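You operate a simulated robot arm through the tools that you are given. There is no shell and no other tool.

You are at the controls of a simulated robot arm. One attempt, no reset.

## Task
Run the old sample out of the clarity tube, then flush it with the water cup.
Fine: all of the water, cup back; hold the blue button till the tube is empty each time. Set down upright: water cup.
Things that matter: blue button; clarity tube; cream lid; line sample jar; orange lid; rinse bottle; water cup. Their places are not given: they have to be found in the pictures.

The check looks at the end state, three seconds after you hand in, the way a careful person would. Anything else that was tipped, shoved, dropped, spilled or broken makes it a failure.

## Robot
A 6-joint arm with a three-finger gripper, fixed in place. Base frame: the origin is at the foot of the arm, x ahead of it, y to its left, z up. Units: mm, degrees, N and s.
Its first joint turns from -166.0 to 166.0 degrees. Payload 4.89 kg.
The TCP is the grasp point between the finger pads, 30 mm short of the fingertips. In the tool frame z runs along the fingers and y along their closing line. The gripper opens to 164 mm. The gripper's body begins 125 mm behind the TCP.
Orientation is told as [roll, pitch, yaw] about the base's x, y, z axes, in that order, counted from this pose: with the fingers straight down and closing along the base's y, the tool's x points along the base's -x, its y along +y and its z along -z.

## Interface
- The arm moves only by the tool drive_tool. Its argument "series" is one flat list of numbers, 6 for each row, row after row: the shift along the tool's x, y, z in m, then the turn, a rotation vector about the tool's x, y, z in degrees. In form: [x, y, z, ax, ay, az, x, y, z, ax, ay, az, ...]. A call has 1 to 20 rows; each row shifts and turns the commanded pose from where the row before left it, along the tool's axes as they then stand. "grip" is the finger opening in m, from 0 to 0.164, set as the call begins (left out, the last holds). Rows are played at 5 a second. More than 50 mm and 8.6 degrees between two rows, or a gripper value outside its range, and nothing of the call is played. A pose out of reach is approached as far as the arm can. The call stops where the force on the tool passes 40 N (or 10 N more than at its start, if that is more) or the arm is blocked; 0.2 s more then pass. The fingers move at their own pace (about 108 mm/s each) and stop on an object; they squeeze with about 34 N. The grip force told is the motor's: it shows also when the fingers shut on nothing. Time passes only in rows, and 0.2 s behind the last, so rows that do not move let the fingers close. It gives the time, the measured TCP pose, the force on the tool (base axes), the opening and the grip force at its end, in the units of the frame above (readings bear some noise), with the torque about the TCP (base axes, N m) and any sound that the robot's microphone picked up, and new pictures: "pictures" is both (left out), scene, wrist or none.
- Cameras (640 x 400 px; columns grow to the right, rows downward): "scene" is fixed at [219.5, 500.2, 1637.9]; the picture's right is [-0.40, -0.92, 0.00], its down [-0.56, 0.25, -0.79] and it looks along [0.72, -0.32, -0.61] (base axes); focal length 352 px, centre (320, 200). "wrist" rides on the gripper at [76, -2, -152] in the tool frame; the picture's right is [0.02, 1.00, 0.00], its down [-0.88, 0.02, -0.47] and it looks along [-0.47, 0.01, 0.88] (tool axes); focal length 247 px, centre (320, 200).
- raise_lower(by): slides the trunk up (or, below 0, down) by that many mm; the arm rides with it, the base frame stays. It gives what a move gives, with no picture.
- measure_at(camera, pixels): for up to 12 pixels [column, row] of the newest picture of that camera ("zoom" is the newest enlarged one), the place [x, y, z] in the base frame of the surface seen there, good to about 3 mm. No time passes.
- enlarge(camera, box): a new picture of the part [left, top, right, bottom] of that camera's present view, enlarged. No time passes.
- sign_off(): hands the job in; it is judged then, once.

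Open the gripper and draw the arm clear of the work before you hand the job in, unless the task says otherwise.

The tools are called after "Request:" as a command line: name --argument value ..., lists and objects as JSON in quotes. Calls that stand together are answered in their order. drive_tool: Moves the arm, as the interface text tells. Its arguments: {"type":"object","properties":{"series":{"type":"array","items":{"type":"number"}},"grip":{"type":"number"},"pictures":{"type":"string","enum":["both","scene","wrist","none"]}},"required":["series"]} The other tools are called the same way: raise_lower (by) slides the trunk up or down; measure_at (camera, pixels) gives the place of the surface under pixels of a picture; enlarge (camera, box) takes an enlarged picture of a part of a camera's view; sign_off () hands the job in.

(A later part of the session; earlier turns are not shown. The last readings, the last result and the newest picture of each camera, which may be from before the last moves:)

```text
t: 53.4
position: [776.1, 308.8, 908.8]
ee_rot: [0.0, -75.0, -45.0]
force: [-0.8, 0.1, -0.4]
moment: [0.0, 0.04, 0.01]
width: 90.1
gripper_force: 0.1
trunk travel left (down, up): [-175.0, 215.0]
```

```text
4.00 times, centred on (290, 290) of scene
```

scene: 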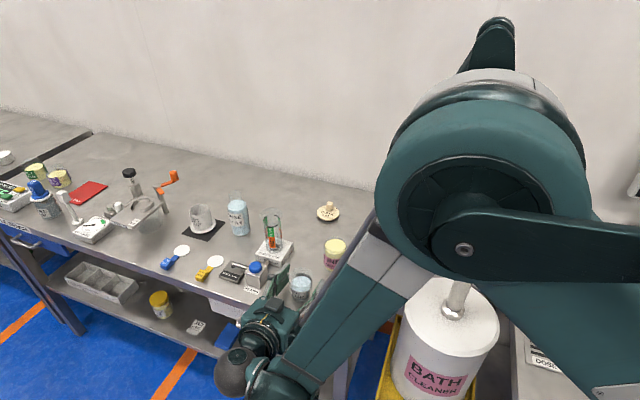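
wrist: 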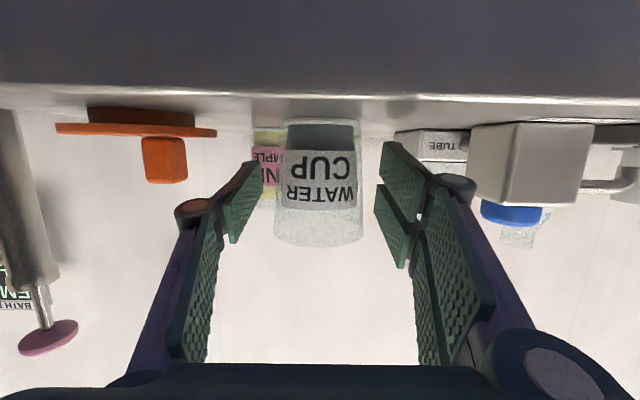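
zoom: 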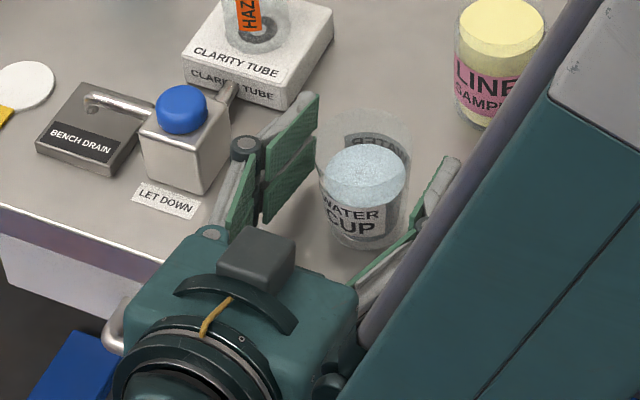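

The cup now sits centred between the pads (zoom 318,200) with all fingers clear of neighbours. I close the gripper on it and let it settle.

Request:
drive_tool --series '[0, 0, 0, 0, 0, 0, 0, 0, 0, 0, 0, 0, 0, 0, 0, 0, 0, 0, 0, 0, 0, 0, 0, 0]' --grip 0.0

Request:
enlarge --camera "wrist" --box '[200, 80, 440, 280]'

Request:
enlarge --camera "scene" --box '[240, 240, 340, 340]'

```text
t: 54.4
position: [775.5, 308.7, 909.0]
ee_rot: [-0.1, -75.0, -44.9]
force: [-0.3, -0.2, 0.1]
moment: [-0.02, 0.01, 0.02]
width: 55.7
gripper_force: 33.6
trunk travel left (down, up): [-175.0, 215.0]
```

scene: 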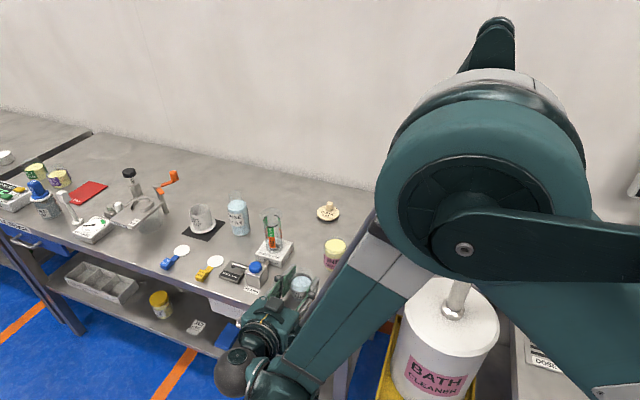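
wrist: 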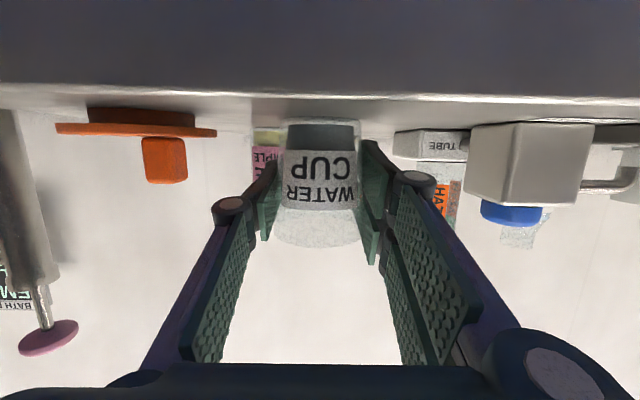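

```text
2.00 times, centred on (320, 180) of wrist
```

zoom: 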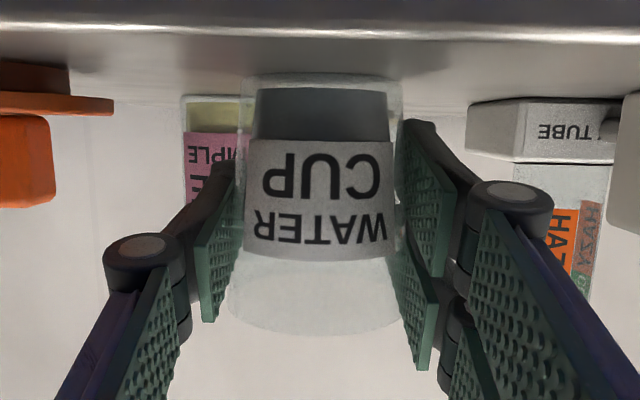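

```text
4.00 times, centred on (290, 290) of scene
```

zoom: 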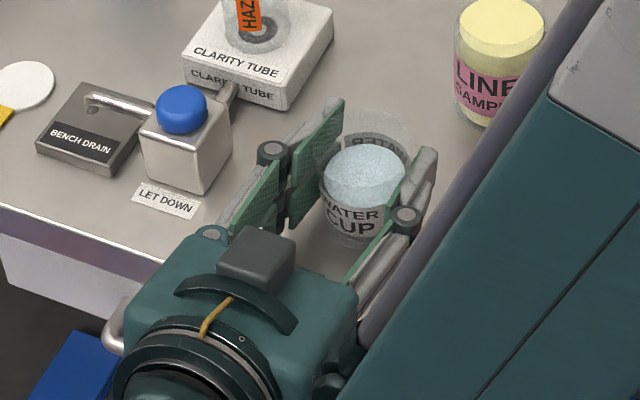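

The gripper stopped at 55.7 mm with 34 N on the cup, which still stands upright. I lift it smoothly straight up by 210 mm.

Request:
drive_tool --series '[-0.0029, 0, -0.00078, 0, 0, 0, -0.0058, 0, -0.00155, 0, 0, 0, -0.00966, 0, -0.00259, 0, 0, 0, -0.01449, 0, -0.00388, 0, 0, 0, -0.01932, 0, -0.00518, 0, 0, 0, -0.02415, 0, -0.00647, 0, 0, 0, -0.02415, 0, -0.00647, 0, 0, 0, -0.02415, 0, -0.00647, 0, 0, 0, -0.02415, 0, -0.00647, 0, 0, 0, -0.01932, 0, -0.00518, 0, 0, 0, -0.01449, 0, -0.00388, 0, 0, 0, -0.00966, 0, -0.00259, 0, 0, 0, -0.0058, 0, -0.00155, 0, 0, 0, -0.00483, 0, -0.00129, 0, 0, 0]'

Request:
enlarge --camera "scene" --box '[220, 180, 380, 340]'

```text
t: 57.4
position: [775.8, 309.3, 1117.7]
ee_rot: [0.1, -75.0, -44.9]
force: [0.1, 0.2, -1.4]
moment: [0.0, -0.02, -0.03]
width: 55.4
gripper_force: 34.4
trunk travel left (down, up): [-175.0, 215.0]
```

scene: 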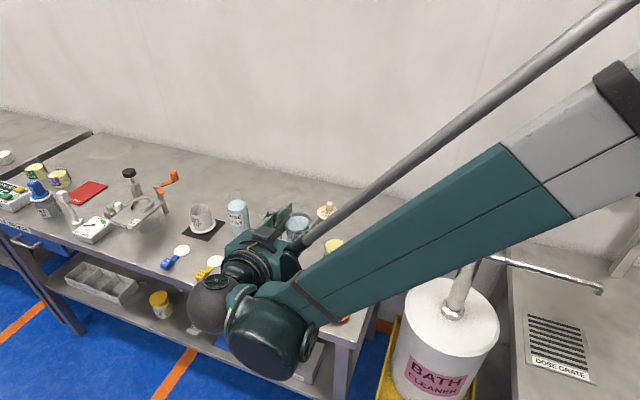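
wrist: 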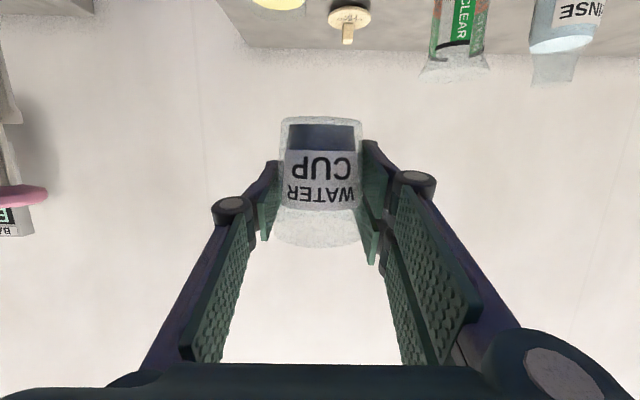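

```text
2.50 times, centred on (300, 260) of scene
```

zoom: 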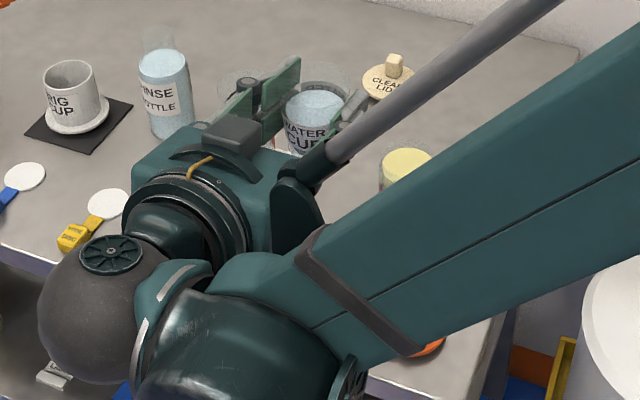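

The cup came up cleanly with its water (scene zoom 315,110). I zoom the wrist view on the tube mouth near (455,65) to check the flare's height before planning the pour.

Request:
enlarge --camera "wrist" --box '[400, 0, 510, 110]'

```text
3.64 times, centred on (455, 55) of wrist
```

zoom: 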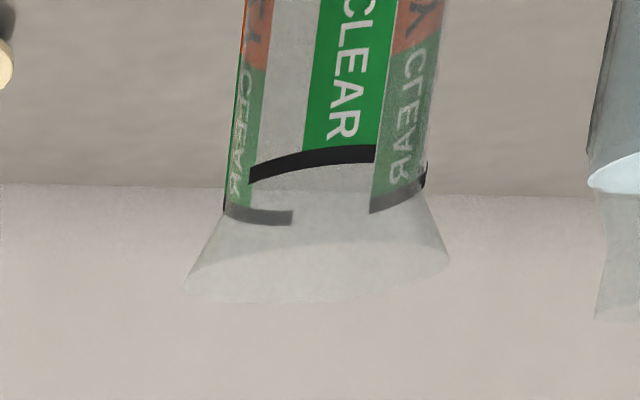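

I measure the black band, flare and tape to pin the tube mouth's height.

Request:
measure_at --camera "zoom" --pixels '[[310, 160], [345, 100], [265, 217], [400, 200], [320, 280], [190, 285], [445, 255], [300, 300], [320, 230], [240, 190], [420, 130], [330, 60]]'

```text
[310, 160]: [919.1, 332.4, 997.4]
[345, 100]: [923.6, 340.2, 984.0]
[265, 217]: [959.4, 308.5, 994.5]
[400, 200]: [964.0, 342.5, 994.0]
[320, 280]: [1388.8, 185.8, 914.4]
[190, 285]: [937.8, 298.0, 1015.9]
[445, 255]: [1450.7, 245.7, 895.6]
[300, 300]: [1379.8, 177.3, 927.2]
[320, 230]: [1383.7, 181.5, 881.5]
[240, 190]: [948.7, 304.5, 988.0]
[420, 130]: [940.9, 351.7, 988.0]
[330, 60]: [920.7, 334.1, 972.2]
```

The tube mouth rim is at z≈1016, radius ≈32, axis ≈ (940,329). With the cup held upright at z 1118 I first swing the heading from −45° to +30° about the cup axis, so I can pour to the right with the single finger underneath.

Request:
drive_tool --series '[0, 0, 0, -2.4148, 0, -0.647, 0, 0, 0, -4.8296, 0, -1.2941, 0, 0, 0, -4.8296, 0, -1.2941, 0, 0, 0, -4.8296, 0, -1.2941, 0, 0, 0, -4.8296, 0, -1.2941, 0, 0, 0, -4.8296, 0, -1.2941, 0, 0, 0, -4.8296, 0, -1.2941, 0, 0, 0, -4.8296, 0, -1.2941, 0, 0, 0, -4.8296, 0, -1.2941, 0, 0, 0, -4.8296, 0, -1.2941, 0, 0, 0, -4.8296, 0, -1.2941, 0, 0, 0, -4.8296, 0, -1.2941, 0, 0, 0, -4.8296, 0, -1.2941, 0, 0, 0, -4.8296, 0, -1.2941, 0, 0, 0, -4.8296, 0, -1.2941, 0, 0, 0, -2.4148, 0, -0.647]'

```text
t: 60.8
position: [775.3, 309.4, 1118.8]
ee_rot: [0.4, -75.0, 29.8]
force: [0.3, 0.7, -1.0]
moment: [-0.05, 0.0, -0.02]
width: 55.7
gripper_force: 33.8
trunk travel left (down, up): [-175.0, 215.0]
```

scene: 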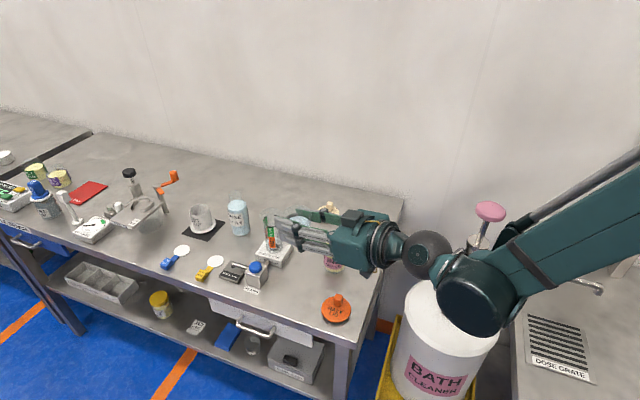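
wrist: 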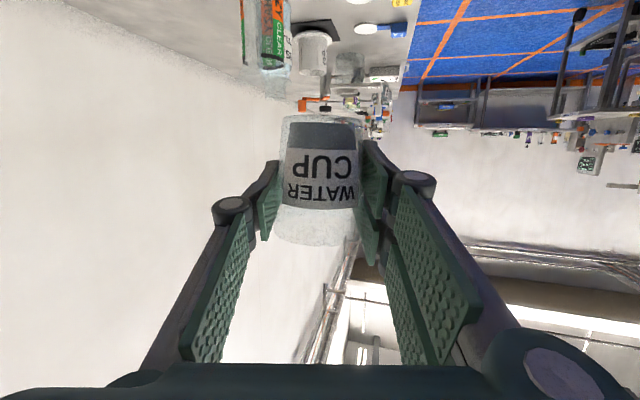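

The heading is now +30°, with the cup upright and clear of everything. I move it forward about 152 mm so it ends up just left of the tube, still at z 1118.

Request:
drive_tool --series '[-0.00129, -0.00125, 0.00483, 0, 0, 0, -0.00259, -0.00125, 0.00966, 0, 0, 0, -0.00388, -0.00125, 0.01449, 0, 0, 0, -0.00518, -0.00125, 0.01932, 0, 0, 0, -0.00518, -0.00125, 0.01932, 0, 0, 0, -0.00518, -0.00125, 0.01932, 0, 0, 0, -0.00518, -0.00125, 0.01932, 0, 0, 0, -0.00388, -0.00125, 0.01449, 0, 0, 0, -0.00311, -0.00125, 0.01159, 0, 0, 0, -0.00207, -0.00125, 0.00773, 0, 0, 0, -0.00129, -0.00125, 0.00483, 0, 0, 0, -0.00062, -0.00125, 0.00232, 0, 0, 0, 0, 0, 0, 0, 0, 0]'

Request:
enlarge --camera "scene" --box '[210, 170, 330, 290]'

```text
t: 63.6
position: [915.7, 374.0, 1120.0]
ee_rot: [0.2, -75.0, 29.7]
force: [0.1, 0.0, -1.2]
moment: [-0.01, 0.02, 0.0]
width: 55.5
gripper_force: 33.9
trunk travel left (down, up): [-175.0, 215.0]
```

scene: 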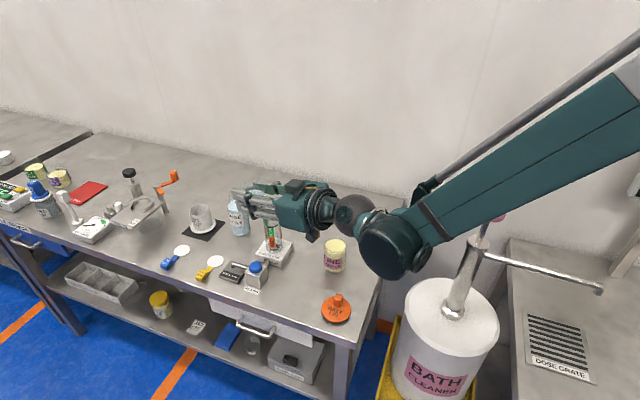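
wrist: 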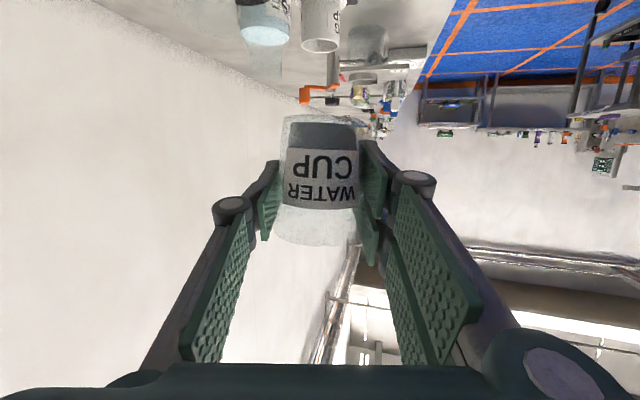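

```text
3.33 times, centred on (270, 230) of scene
```

zoom: 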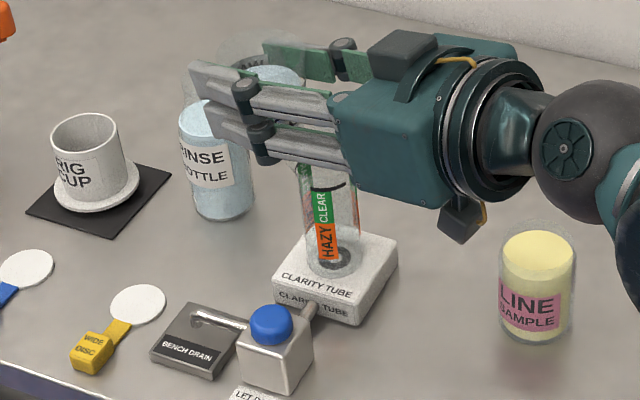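

Two of the three fingers face the camera and the cup with its water is at zoom (275,80), left of and above the tube. I now roll the cup slowly to the right to 36°, still below the pouring angle, holding position.

Request:
drive_tool --series '[0, 0, 0, -0.2588, 0, 0.9659, 0, 0, 0, -0.5176, 0, 1.9319, 0, 0, 0, -0.5176, 0, 1.9319, 0, 0, 0, -0.5176, 0, 1.9319, 0, 0, 0, -0.5176, 0, 1.9319, 0, 0, 0, -0.5176, 0, 1.9319, 0, 0, 0, -0.5176, 0, 1.9319, 0, 0, 0, -0.5176, 0, 1.9319, 0, 0, 0, -0.5176, 0, 1.9319, 0, 0, 0, -0.5176, 0, 1.9319, 0, 0, 0, -0.5176, 0, 1.9319, 0, 0, 0, -0.5176, 0, 1.9319, 0, 0, 0, -0.5176, 0, 1.9319, 0, 0, 0, -0.5176, 0, 1.9319, 0, 0, 0, -0.5176, 0, 1.9319, 0, 0, 0, -0.5176, 0, 1.9319, 0, 0, 0, -0.5176, 0, 1.9319, 0, 0, 0, -0.2588, 0, 0.9659, 0, 0, 0, 0, 0, 0]'

Request:
enlarge --camera "scene" --box '[210, 170, 330, 290]'

```text
t: 67.6
position: [916.2, 373.4, 1118.4]
ee_rot: [69.1, -53.2, -34.5]
force: [-0.4, 0.7, -1.7]
moment: [-0.03, -0.02, -0.04]
width: 55.4
gripper_force: 33.5
trunk travel left (down, up): [-175.0, 215.0]
```

scene: 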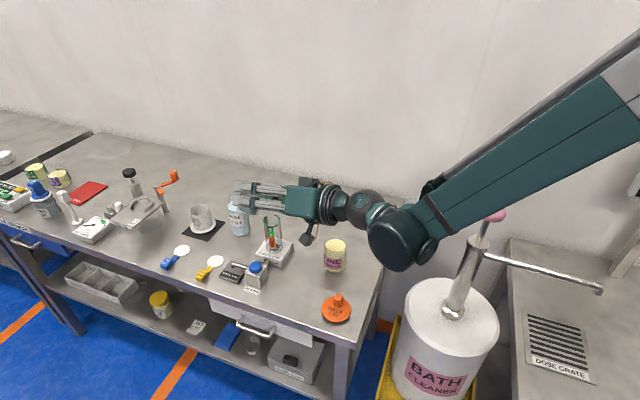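
wrist: 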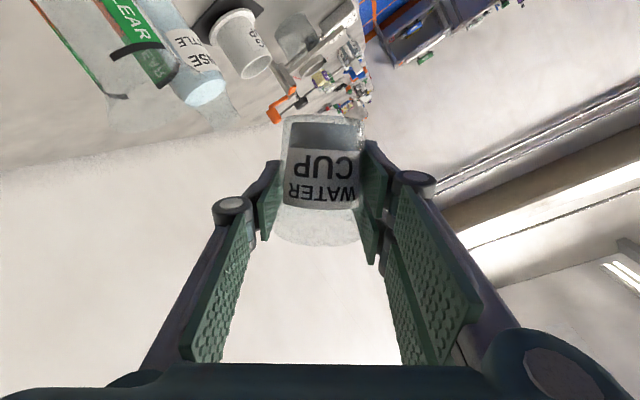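

```text
3.33 times, centred on (270, 230) of scene
```

zoom: 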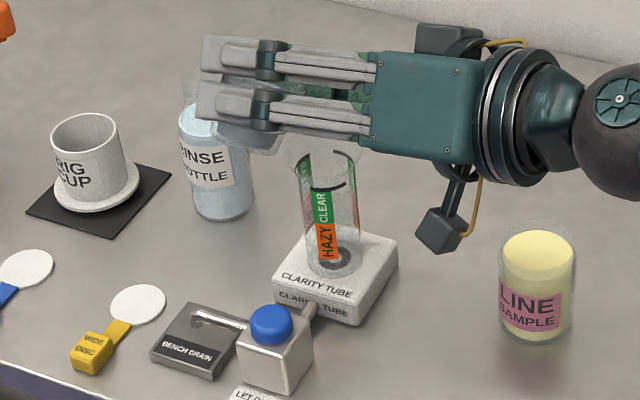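

The cup is at 34° roll and everything is clear; the tube mouth shows at zoom (325,160). I lower the TCP by 50 mm to z≈1068 so the lip comes close above the mouth.

Request:
drive_tool --series '[0.002, -0.0014, 0.00054, 0, 0, 0, 0.004, -0.0028, 0.00107, 0, 0, 0, 0.004, -0.0028, 0.00107, 0, 0, 0, 0.004, -0.0028, 0.00107, 0, 0, 0, 0.004, -0.0028, 0.00107, 0, 0, 0, 0.004, -0.0028, 0.00107, 0, 0, 0, 0.004, -0.0028, 0.00107, 0, 0, 0, 0.004, -0.0028, 0.00107, 0, 0, 0, 0.004, -0.0028, 0.00107, 0, 0, 0, 0.004, -0.0028, 0.00107, 0, 0, 0, 0.002, -0.0014, 0.00054, 0, 0, 0]'

Request:
enlarge --camera "scene" --box '[220, 180, 310, 270]'

Request:
enlarge --camera "wrist" --box '[40, 0, 400, 280]'

```text
t: 70.0
position: [914.8, 373.4, 1069.0]
ee_rot: [69.2, -53.3, -34.5]
force: [-0.6, -0.5, -1.1]
moment: [0.0, -0.02, -0.03]
width: 55.4
gripper_force: 34.1
trunk travel left (down, up): [-175.0, 215.0]
```

scene: 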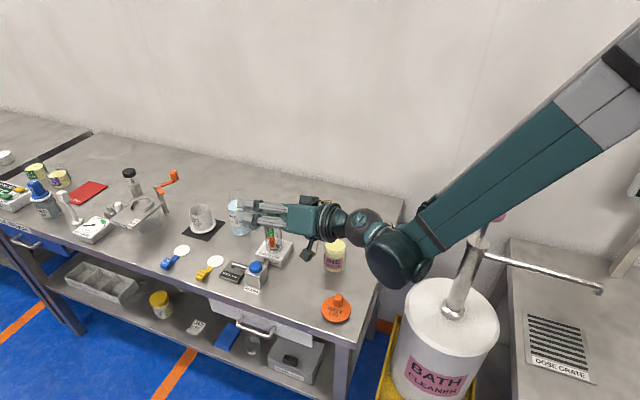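
wrist: 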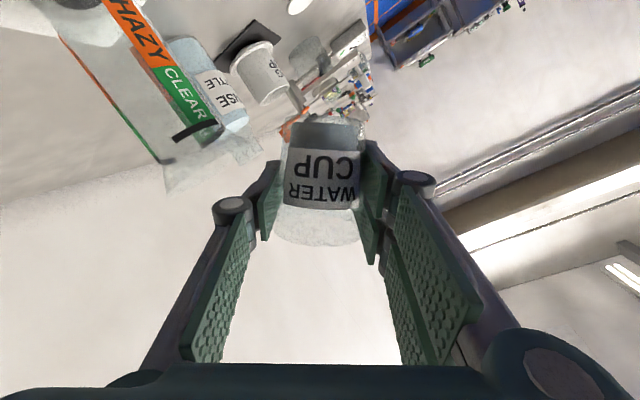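

```text
4.44 times, centred on (265, 225) of scene
```

zoom: 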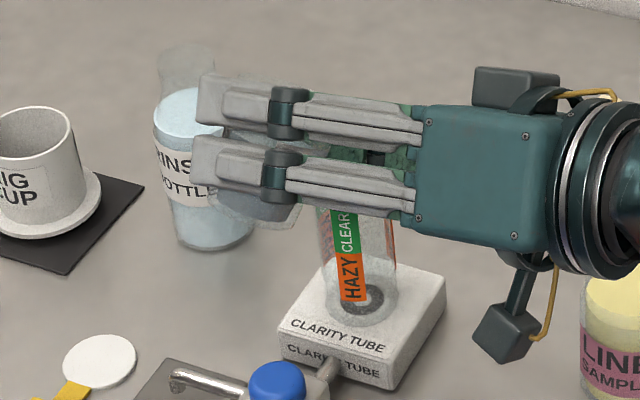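

```text
1.43 times, centred on (220, 140) of wrist
```

zoom: 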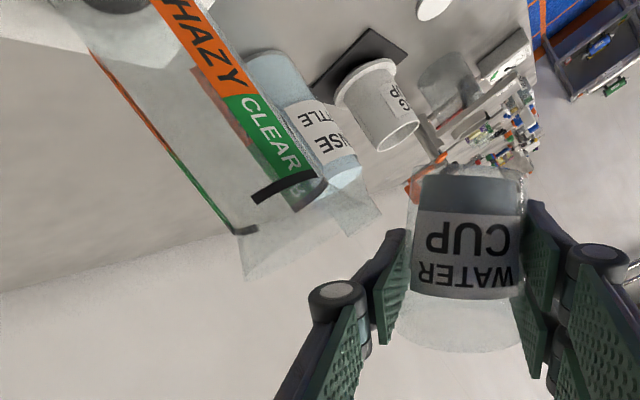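

Predicted and seen positions agree: the mouth centre is at wrist (213,171) and the cup's lip near (273,230), just above and left of it. I tilt on at 1° per row from 34° to 44° and look for the first flow.

Request:
drive_tool --series '[0, 0, 0, -0.2588, 0, 0.9659, 0, 0, 0, -0.2588, 0, 0.9659, 0, 0, 0, -0.2588, 0, 0.9659, 0, 0, 0, -0.2588, 0, 0.9659, 0, 0, 0, -0.2588, 0, 0.9659, 0, 0, 0, -0.2588, 0, 0.9659, 0, 0, 0, -0.2588, 0, 0.9659, 0, 0, 0, -0.2588, 0, 0.9659, 0, 0, 0, -0.2588, 0, 0.9659, 0, 0, 0, -0.2588, 0, 0.9659, 0, 0, 0, 0, 0, 0]'

Request:
enlarge --camera "wrist" --box '[40, 0, 400, 280]'

Request:
enlarge --camera "scene" --box '[220, 180, 310, 270]'

```text
t: 72.4
position: [914.4, 373.1, 1069.6]
ee_rot: [75.1, -43.9, -39.0]
force: [0.3, 0.6, -1.9]
moment: [0.0, -0.03, 0.03]
width: 55.4
gripper_force: 34.1
trunk travel left (down, up): [-175.0, 215.0]
```

scene: 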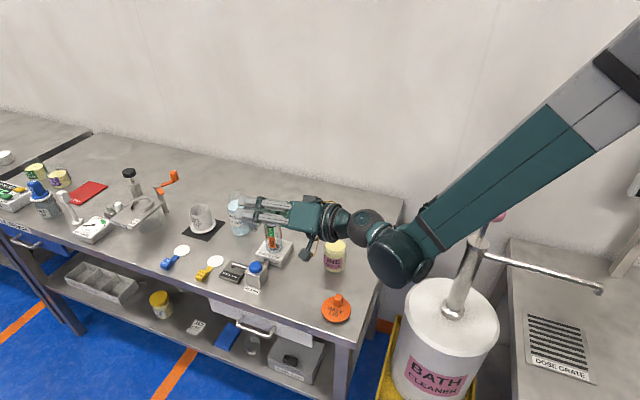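
wrist: 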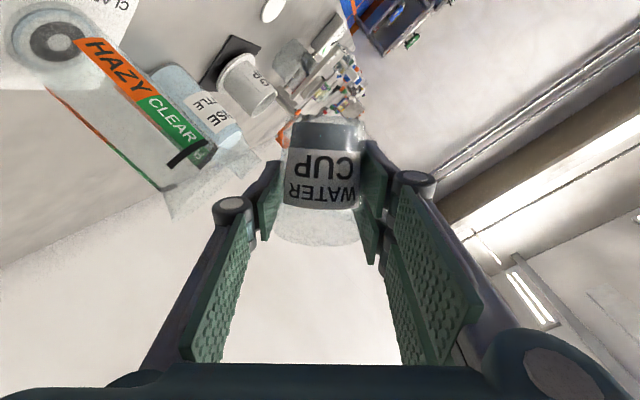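

```text
1.43 times, centred on (220, 140) of wrist
```

zoom: 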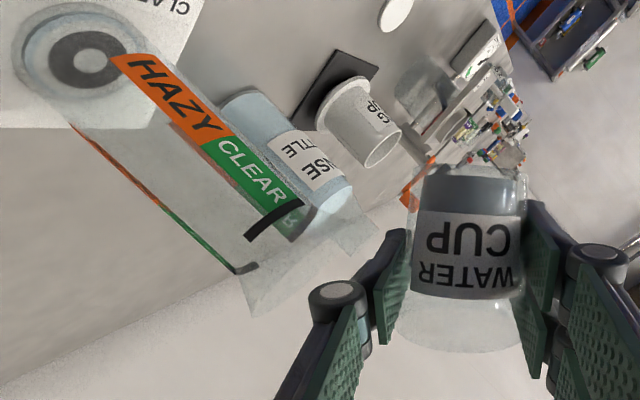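

```text
4.44 times, centred on (265, 225) of scene
```

zoom: 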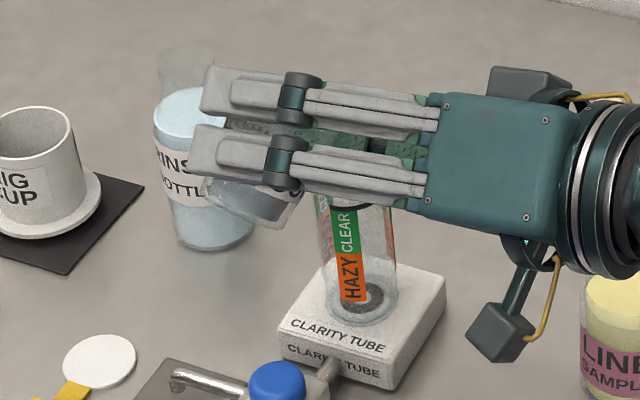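

No flow is visible yet at 44°. I tilt on to 54° at 1° per row and check the tube again.

Request:
drive_tool --series '[0, 0, 0, -0.2588, 0, 0.9659, 0, 0, 0, -0.2588, 0, 0.9659, 0, 0, 0, -0.2588, 0, 0.9659, 0, 0, 0, -0.2588, 0, 0.9659, 0, 0, 0, -0.2588, 0, 0.9659, 0, 0, 0, -0.2588, 0, 0.9659, 0, 0, 0, -0.2588, 0, 0.9659, 0, 0, 0, -0.2588, 0, 0.9659, 0, 0, 0, -0.2588, 0, 0.9659, 0, 0, 0, -0.2588, 0, 0.9659]'

Request:
enlarge --camera "wrist" --box '[40, 0, 400, 280]'

Request:
enlarge --camera "scene" --box '[220, 180, 310, 270]'

```text
t: 74.6
position: [915.1, 372.2, 1069.5]
ee_rot: [79.5, -34.6, -41.6]
force: [-0.2, -1.2, -0.7]
moment: [0.0, -0.01, 0.04]
width: 55.1
gripper_force: 34.2
trunk travel left (down, up): [-175.0, 215.0]
```

scene: 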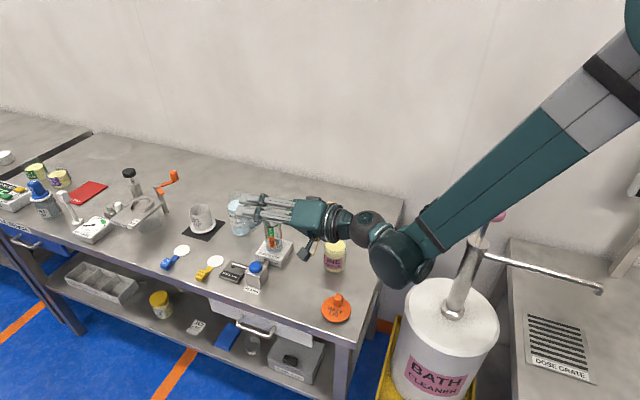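
wrist: 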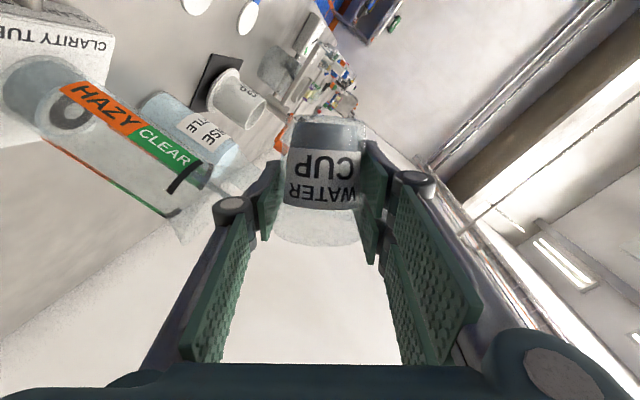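

```text
1.43 times, centred on (220, 140) of wrist
```

zoom: 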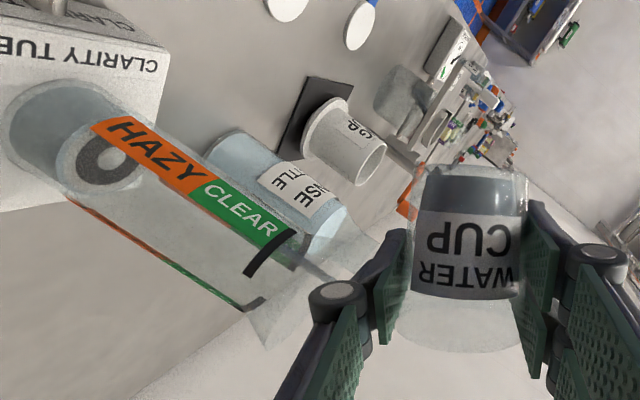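

```text
4.44 times, centred on (265, 225) of scene
```

zoom: 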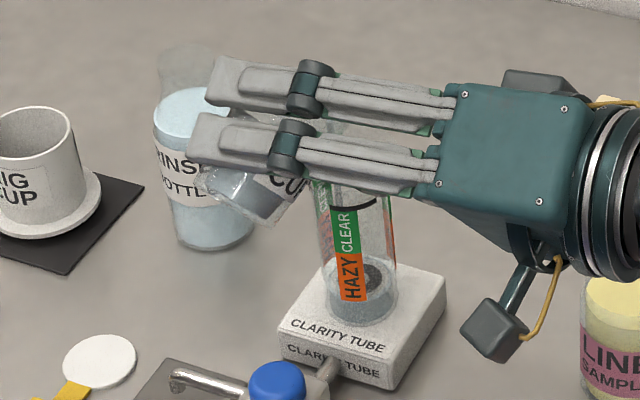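

Water is running into the tube (bluish column at zoom (365,290)) with no splash around the base. I continue from 54° to 66°, sliding slightly right to keep the lip over the mouth.

Request:
drive_tool --series '[-0.00023, -0.00014, -6e-05, -0.2588, 0, 0.9659, -0.00023, -0.00014, -6e-05, -0.2588, 0, 0.9659, -0.00023, -0.00014, -6e-05, -0.2588, 0, 0.9659, -0.00023, -0.00014, -6e-05, -0.2588, 0, 0.9659, -0.00023, -0.00014, -6e-05, -0.2588, 0, 0.9659, -0.00023, -0.00014, -6e-05, -0.2588, 0, 0.9659, -0.00023, -0.00014, -6e-05, -0.2588, 0, 0.9659, -0.00023, -0.00014, -6e-05, -0.2588, 0, 0.9659, -0.00023, -0.00014, -6e-05, -0.2588, 0, 0.9659, -0.00023, -0.00014, -6e-05, -0.2588, 0, 0.9659, -0.00023, -0.00014, -6e-05, -0.2588, 0, 0.9659, -0.00023, -0.00014, -6e-05, -0.2588, 0, 0.9659]'

Request:
enlarge --camera "wrist" --box '[40, 0, 400, 280]'

Request:
enlarge --camera "scene" --box '[220, 180, 310, 270]'

```text
t: 77.2
position: [916.6, 369.6, 1068.4]
ee_rot: [83.5, -22.8, -43.7]
force: [-0.2, -0.1, -1.3]
moment: [0.0, -0.03, 0.02]
width: 54.9
gripper_force: 34.3
trunk travel left (down, up): [-175.0, 215.0]
```

scene: 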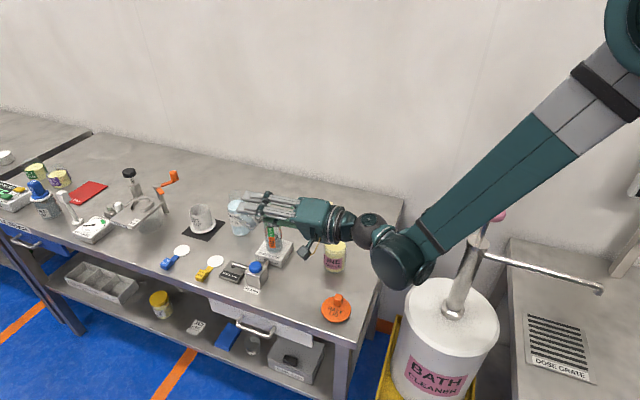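
wrist: 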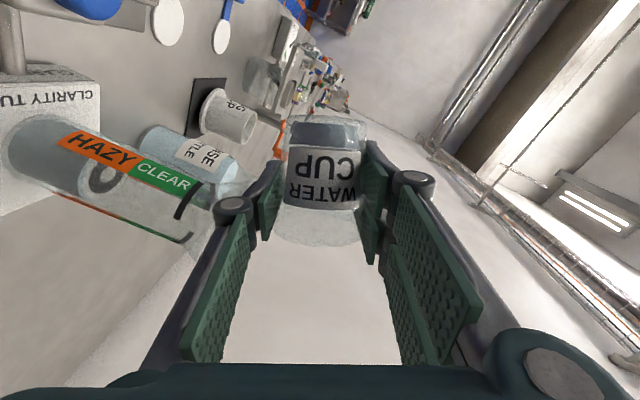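

```text
1.43 times, centred on (220, 140) of wrist
```

zoom: 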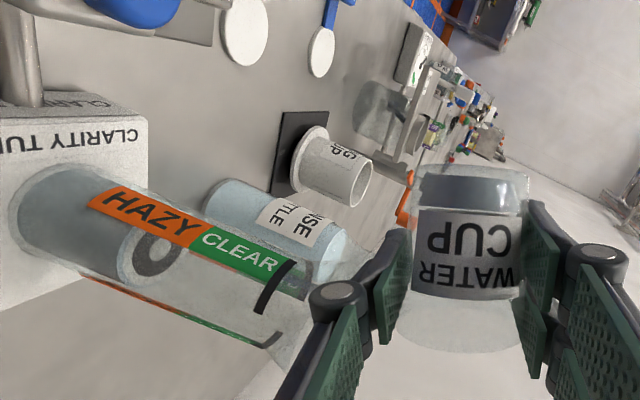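

```text
4.44 times, centred on (265, 225) of scene
```

zoom: 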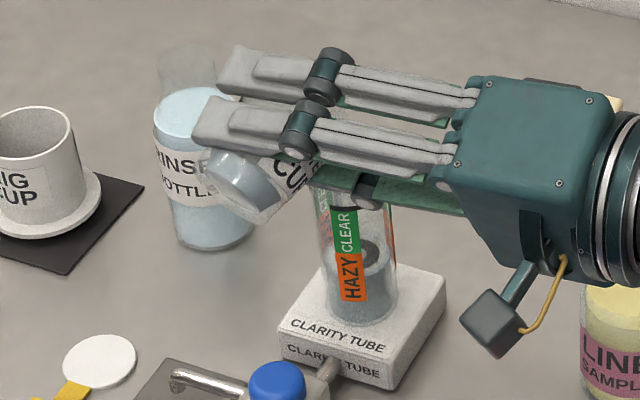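

The tube fills steadily (water to about mid "HAZY") and the bench stays dry. I tilt from 66° to 82°, sliding right 7.5 mm in step.

Request:
drive_tool --series '[-0.00044, -0.00013, -0.00012, -0.2588, 0, 0.9659, -0.00044, -0.00013, -0.00012, -0.2588, 0, 0.9659, -0.00044, -0.00013, -0.00012, -0.2588, 0, 0.9659, -0.00044, -0.00013, -0.00012, -0.2588, 0, 0.9659, -0.00044, -0.00013, -0.00012, -0.2588, 0, 0.9659, -0.00044, -0.00013, -0.00012, -0.2588, 0, 0.9659, -0.00044, -0.00013, -0.00012, -0.2588, 0, 0.9659, -0.00044, -0.00013, -0.00012, -0.2588, 0, 0.9659, -0.00044, -0.00013, -0.00012, -0.2588, 0, 0.9659, -0.00044, -0.00013, -0.00012, -0.2588, 0, 0.9659, -0.00044, -0.00013, -0.00012, -0.2588, 0, 0.9659, -0.00044, -0.00013, -0.00012, -0.2588, 0, 0.9659, -0.00044, -0.00013, -0.00012, -0.2588, 0, 0.9659, -0.00044, -0.00013, -0.00012, -0.2588, 0, 0.9659, -0.00044, -0.00013, -0.00012, -0.2588, 0, 0.9659, -0.00044, -0.00013, -0.00012, -0.2588, 0, 0.9659]'

Request:
enlarge --camera "wrist" --box '[0, 0, 400, 280]'

Request:
enlarge --camera "scene" --box '[220, 180, 310, 270]'

```text
t: 80.6
position: [919.4, 363.6, 1068.7]
ee_rot: [87.9, -7.5, -44.8]
force: [0.1, 0.9, -0.2]
moment: [0.01, 0.0, 0.02]
width: 54.8
gripper_force: 33.9
trunk travel left (down, up): [-175.0, 215.0]
```

scene: 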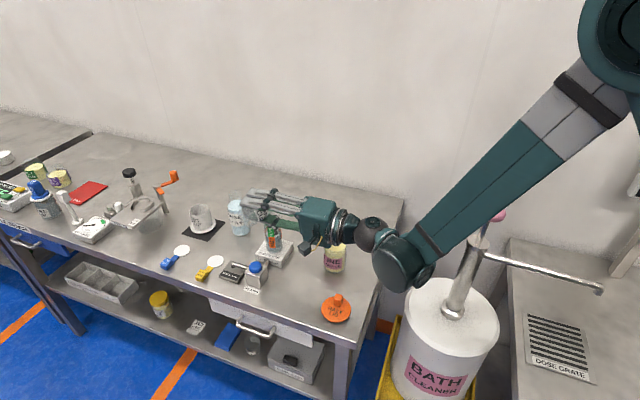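
wrist: 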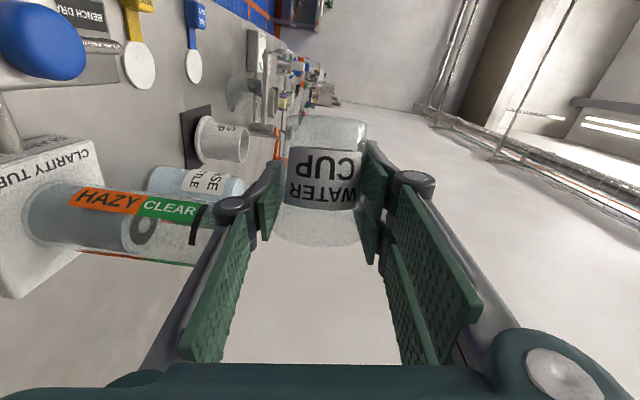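

```text
1.43 times, centred on (200, 140) of wrist
```

zoom: 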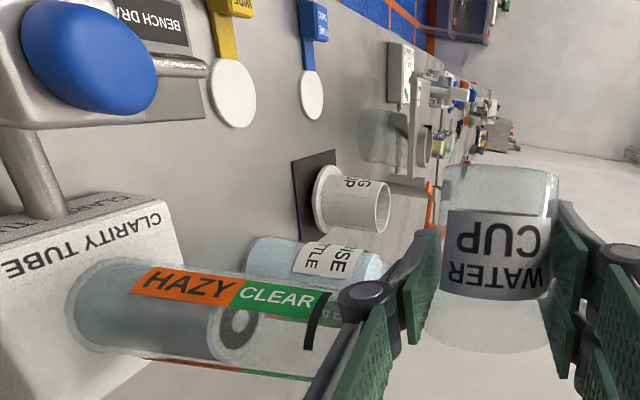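

```text
4.44 times, centred on (265, 225) of scene
```

zoom: 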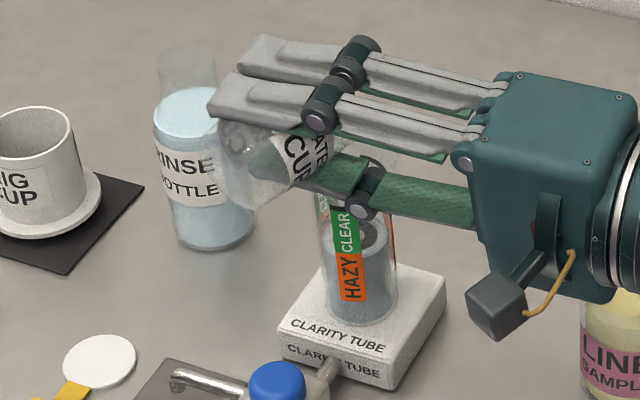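

Most of the water is in the tube now (level just above "HAZY"), no spill seen. I continue from 82° to 100° while sliding right 12 mm.

Request:
drive_tool --series '[-0.00064, 0, -0.00017, -0.2588, 0, 0.9659, -0.00064, 0, -0.00017, -0.2588, 0, 0.9659, -0.00064, 0, -0.00017, -0.2588, 0, 0.9659, -0.00064, 0, -0.00017, -0.2588, 0, 0.9659, -0.00064, 0, -0.00017, -0.2588, 0, 0.9659, -0.00064, 0, -0.00017, -0.2588, 0, 0.9659, -0.00064, 0, -0.00017, -0.2588, 0, 0.9659, -0.00064, 0, -0.00017, -0.2588, 0, 0.9659, -0.00064, 0, -0.00017, -0.2588, 0, 0.9659, -0.00064, 0, -0.00017, -0.2588, 0, 0.9659, -0.00064, 0, -0.00017, -0.2588, 0, 0.9659, -0.00064, 0, -0.00017, -0.2588, 0, 0.9659, -0.00064, 0, -0.00017, -0.2588, 0, 0.9659, -0.00064, 0, -0.00017, -0.2588, 0, 0.9659, -0.00064, 0, -0.00017, -0.2588, 0, 0.9659, -0.00064, 0, -0.00017, -0.2588, 0, 0.9659, -0.00064, 0, -0.00017, -0.2588, 0, 0.9659, -0.00064, 0, -0.00017, -0.2588, 0, 0.9659]'

Request:
enlarge --camera "wrist" --box '[0, 60, 400, 340]'

Request:
enlarge --camera "scene" --box '[220, 180, 310, 270]'

```text
t: 84.4
position: [924.2, 355.8, 1069.1]
ee_rot: [92.7, 10.0, -44.8]
force: [0.5, 0.3, -0.4]
moment: [0.0, -0.04, 0.01]
width: 54.6
gripper_force: 34.8
trunk travel left (down, up): [-175.0, 215.0]
```

scene: 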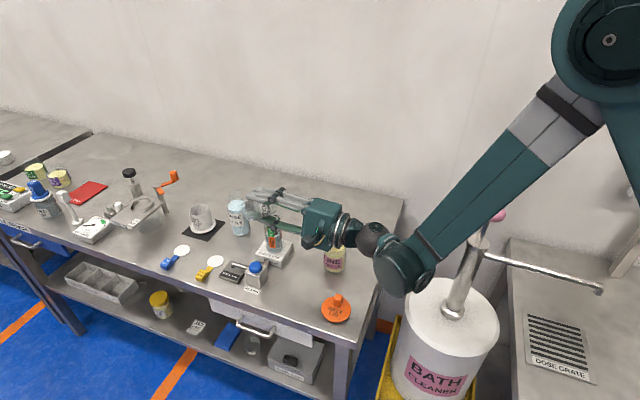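
wrist: 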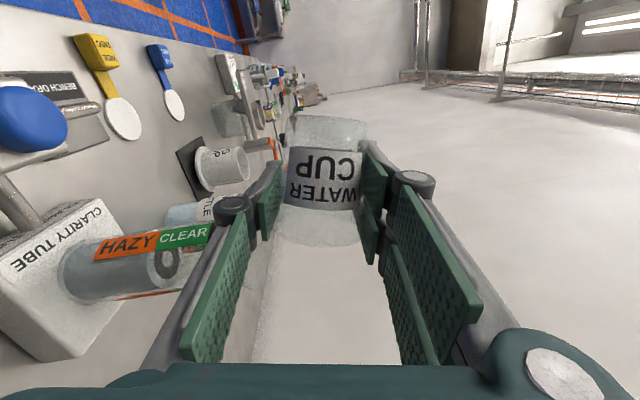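

```text
1.43 times, centred on (200, 200) of wrist
```

zoom: 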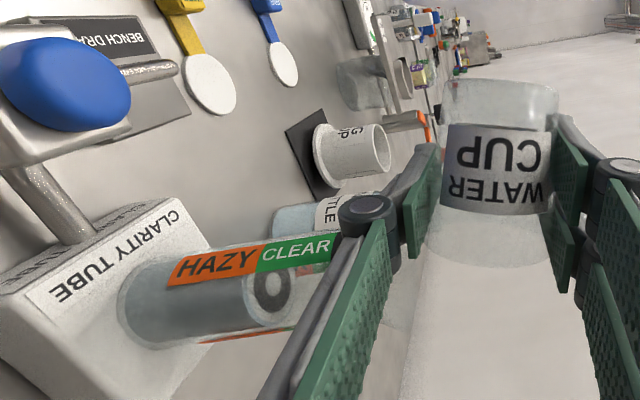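

```text
4.44 times, centred on (265, 225) of scene
```

zoom: 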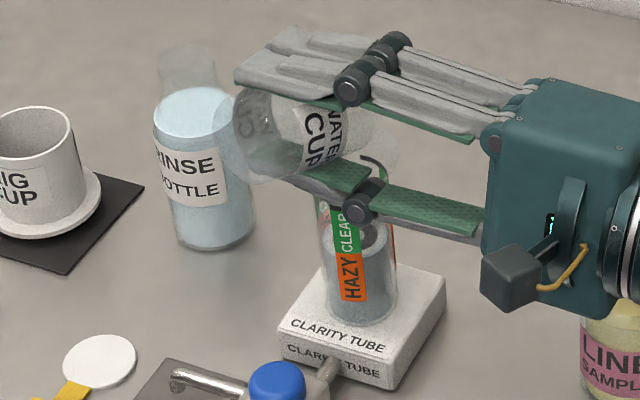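

The cup looks empty of bulk water, held firmly, and the tube column stands above "HAZY". I tilt on to 122° to drain the last drops, sliding right 20 mm and up 4 mm.

Request:
drive_tool --series '[-0.00083, 0.00055, -0.00022, -0.2847, 0, 1.0625, -0.00083, 0.00055, -0.00022, -0.2847, 0, 1.0625, -0.00083, 0.00055, -0.00022, -0.2847, 0, 1.0625, -0.00083, 0.00055, -0.00022, -0.2847, 0, 1.0625, -0.00083, 0.00055, -0.00022, -0.2847, 0, 1.0625, -0.00083, 0.00055, -0.00022, -0.2847, 0, 1.0625, -0.00083, 0.00055, -0.00022, -0.2847, 0, 1.0625, -0.00083, 0.00055, -0.00022, -0.2847, 0, 1.0625, -0.00083, 0.00055, -0.00022, -0.2847, 0, 1.0625, -0.00083, 0.00055, -0.00022, -0.2847, 0, 1.0625, -0.00083, 0.00055, -0.00022, -0.2847, 0, 1.0625, -0.00083, 0.00055, -0.00022, -0.2847, 0, 1.0625, -0.00083, 0.00055, -0.00022, -0.2847, 0, 1.0625, -0.00083, 0.00055, -0.00022, -0.2847, 0, 1.0625, -0.00083, 0.00055, -0.00022, -0.2847, 0, 1.0625, -0.00083, 0.00055, -0.00022, -0.2847, 0, 1.0625, -0.00083, 0.00055, -0.00022, -0.2847, 0, 1.0625, -0.00083, 0.00055, -0.00022, -0.2847, 0, 1.0625, -0.00083, 0.00055, -0.00022, -0.2847, 0, 1.0625, -0.00083, 0.00055, -0.00022, -0.2847, 0, 1.0625]'

Request:
enlarge --camera "wrist" --box '[0, 60, 400, 340]'

Request:
enlarge --camera "scene" --box '[220, 180, 310, 270]'

```text
t: 88.6
position: [934.5, 336.5, 1074.1]
ee_rot: [99.3, 31.2, -42.3]
force: [-0.3, 0.2, -0.6]
moment: [-0.01, 0.01, -0.01]
width: 54.8
gripper_force: 33.7
trunk travel left (down, up): [-175.0, 215.0]
```

scene: 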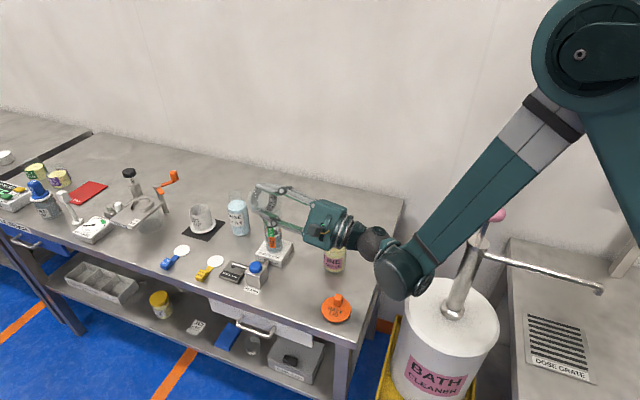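
wrist: 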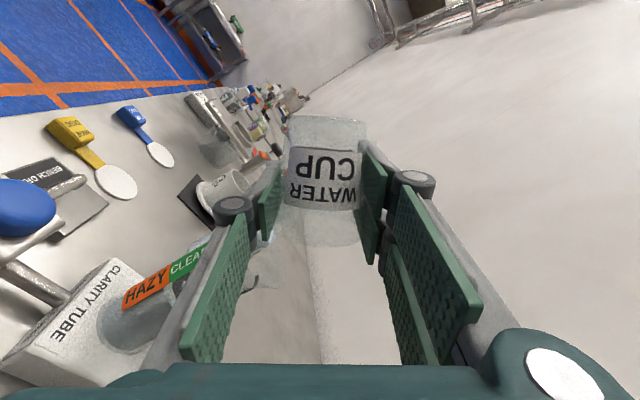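

```text
1.43 times, centred on (200, 200) of wrist
```

zoom: 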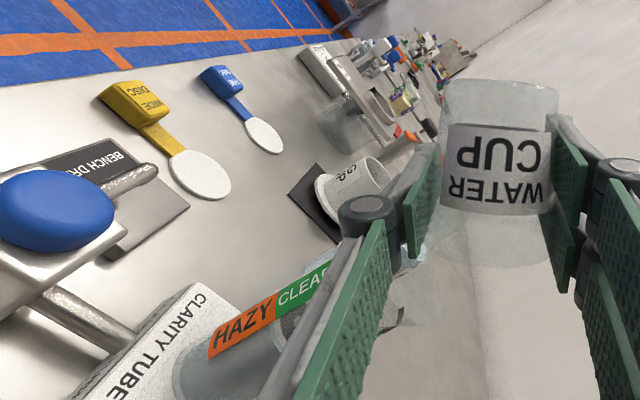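

```text
4.44 times, centred on (265, 225) of scene
```

zoom: 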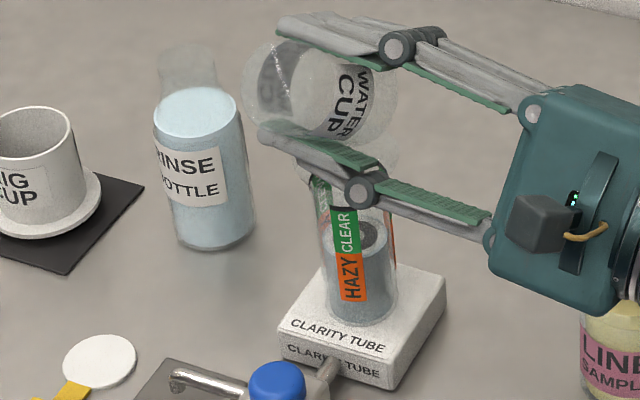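

The cup shows clear glass and the tube holds the water. I tilt another 10° and pause 2 s to let the last film run out.

Request:
drive_tool --series '[0, 0, 0, -0.5176, 0, 1.9319, 0, 0, 0, -0.5176, 0, 1.9319, 0, 0, 0, -0.5176, 0, 1.9319, 0, 0, 0, -0.5176, 0, 1.9319, 0, 0, 0, -0.5176, 0, 1.9319, 0, 0, 0, 0, 0, 0, 0, 0, 0, 0, 0, 0, 0, 0, 0, 0, 0, 0, 0, 0, 0, 0, 0, 0, 0, 0, 0, 0, 0, 0, 0, 0, 0, 0, 0, 0, 0, 0, 0, 0, 0, 0, 0, 0, 0, 0, 0, 0, 0, 0, 0, 0, 0, 0, 0, 0, 0, 0, 0, 0]'

Request:
enlarge --camera "scene" --box '[235, 180, 305, 250]'

```text
t: 91.8
position: [935.5, 338.1, 1074.4]
ee_rot: [103.3, 40.5, -40.2]
force: [0.2, -0.2, -0.8]
moment: [-0.02, 0.01, -0.03]
width: 54.8
gripper_force: 34.5
trunk travel left (down, up): [-175.0, 215.0]
```

scene: 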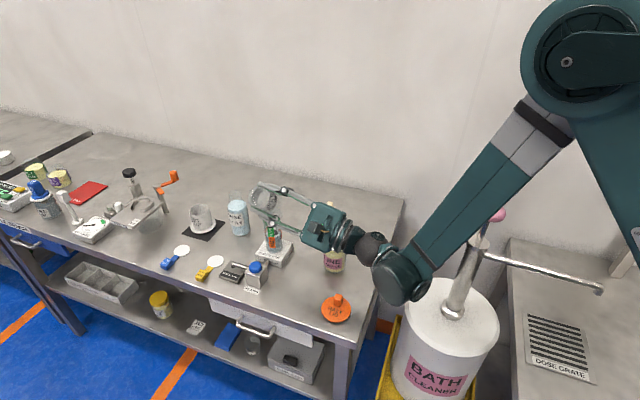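
wrist: 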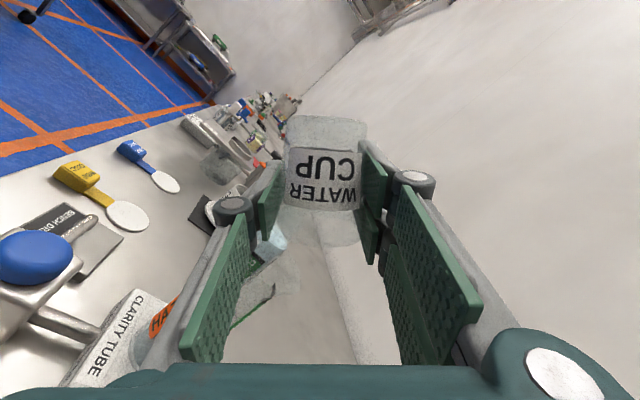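

```text
5.71 times, centred on (270, 215) of scene
```

zoom: 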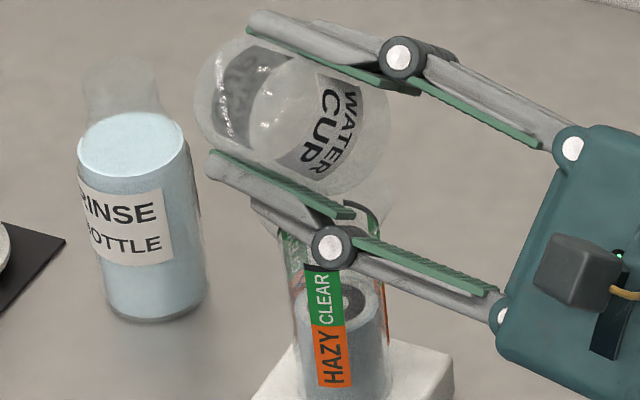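

The cup is empty (only glass reflections at zoom (250,95)). I raise 50 mm straight up first, keeping the tilt.

Request:
drive_tool --series '[0.00646, 0.00743, 0.00173, 0, 0, 0, 0.00646, 0.00743, 0.00173, 0, 0, 0, 0.00646, 0.00743, 0.00173, 0, 0, 0, 0.00646, 0.00743, 0.00173, 0, 0, 0, 0.00646, 0.00743, 0.00173, 0, 0, 0]' --pictures "none"

Request:
drive_tool --series '[0, 0, 0, 1.708, 0, -6.375, 0, 0, 0, 1.708, 0, -6.375, 0, 0, 0, 1.708, 0, -6.375, 0, 0, 0, 1.708, 0, -6.375, 0, 0, 0, 1.708, 0, -6.375, 0, 0, 0, 1.708, 0, -6.375, 0, 0, 0, 1.708, 0, -6.375, 0, 0, 0, 1.708, 0, -6.375, 0, 0, 0, 1.708, 0, -6.375, 0, 0, 0, 1.708, 0, -6.375, 0, 0, 0, 1.708, 0, -6.375, 0, 0, 0, 1.708, 0, -6.375, 0, 0, 0, 1.708, 0, -6.375, 0, 0, 0, 1.708, 0, -6.375, 0, 0, 0, 1.708, 0, -6.375, 0, 0, 0, 1.708, 0, -6.375, 0, 0, 0, 1.708, 0, -6.375, 0, 0, 0, 1.708, 0, -6.375, 0, 0, 0, 1.708, 0, -6.375, 0, 0, 0, 1.708, 0, -6.375]'

Request:
enlarge --camera "scene" --box '[210, 170, 330, 290]'

```text
t: 93.0
position: [934.5, 337.1, 1125.5]
ee_rot: [103.2, 40.4, -40.1]
force: [0.0, 1.2, 0.0]
moment: [-0.01, -0.01, -0.03]
width: 54.6
gripper_force: 34.0
trunk travel left (down, up): [-175.0, 215.0]
```

```text
t: 97.2
position: [935.4, 337.3, 1125.4]
ee_rot: [0.3, -75.1, 29.8]
force: [0.1, 0.2, -0.3]
moment: [0.03, 0.03, 0.04]
width: 54.7
gripper_force: 34.3
trunk travel left (down, up): [-175.0, 215.0]
```

scene: 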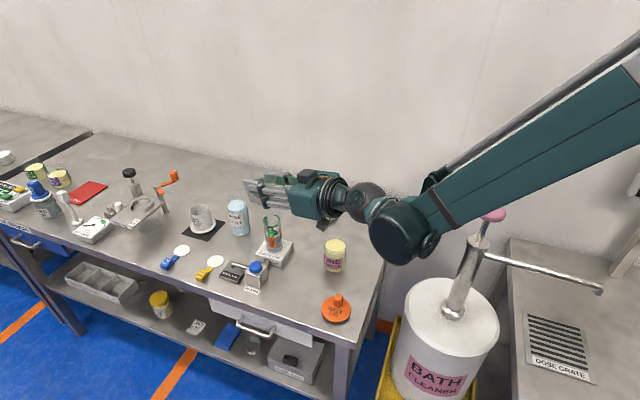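
wrist: 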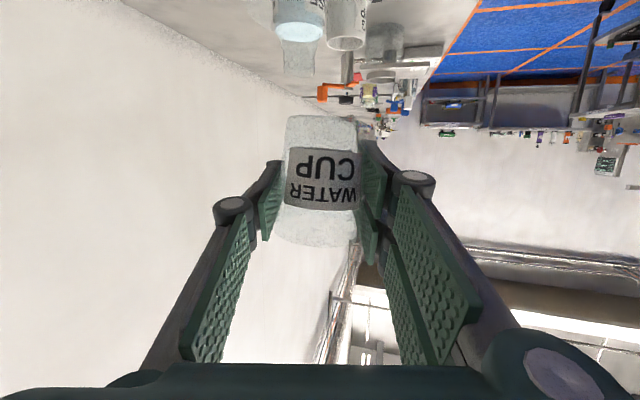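

```text
3.33 times, centred on (270, 230) of scene
```

zoom: 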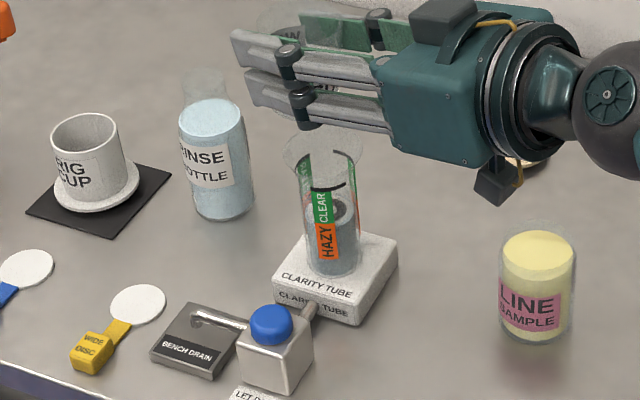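

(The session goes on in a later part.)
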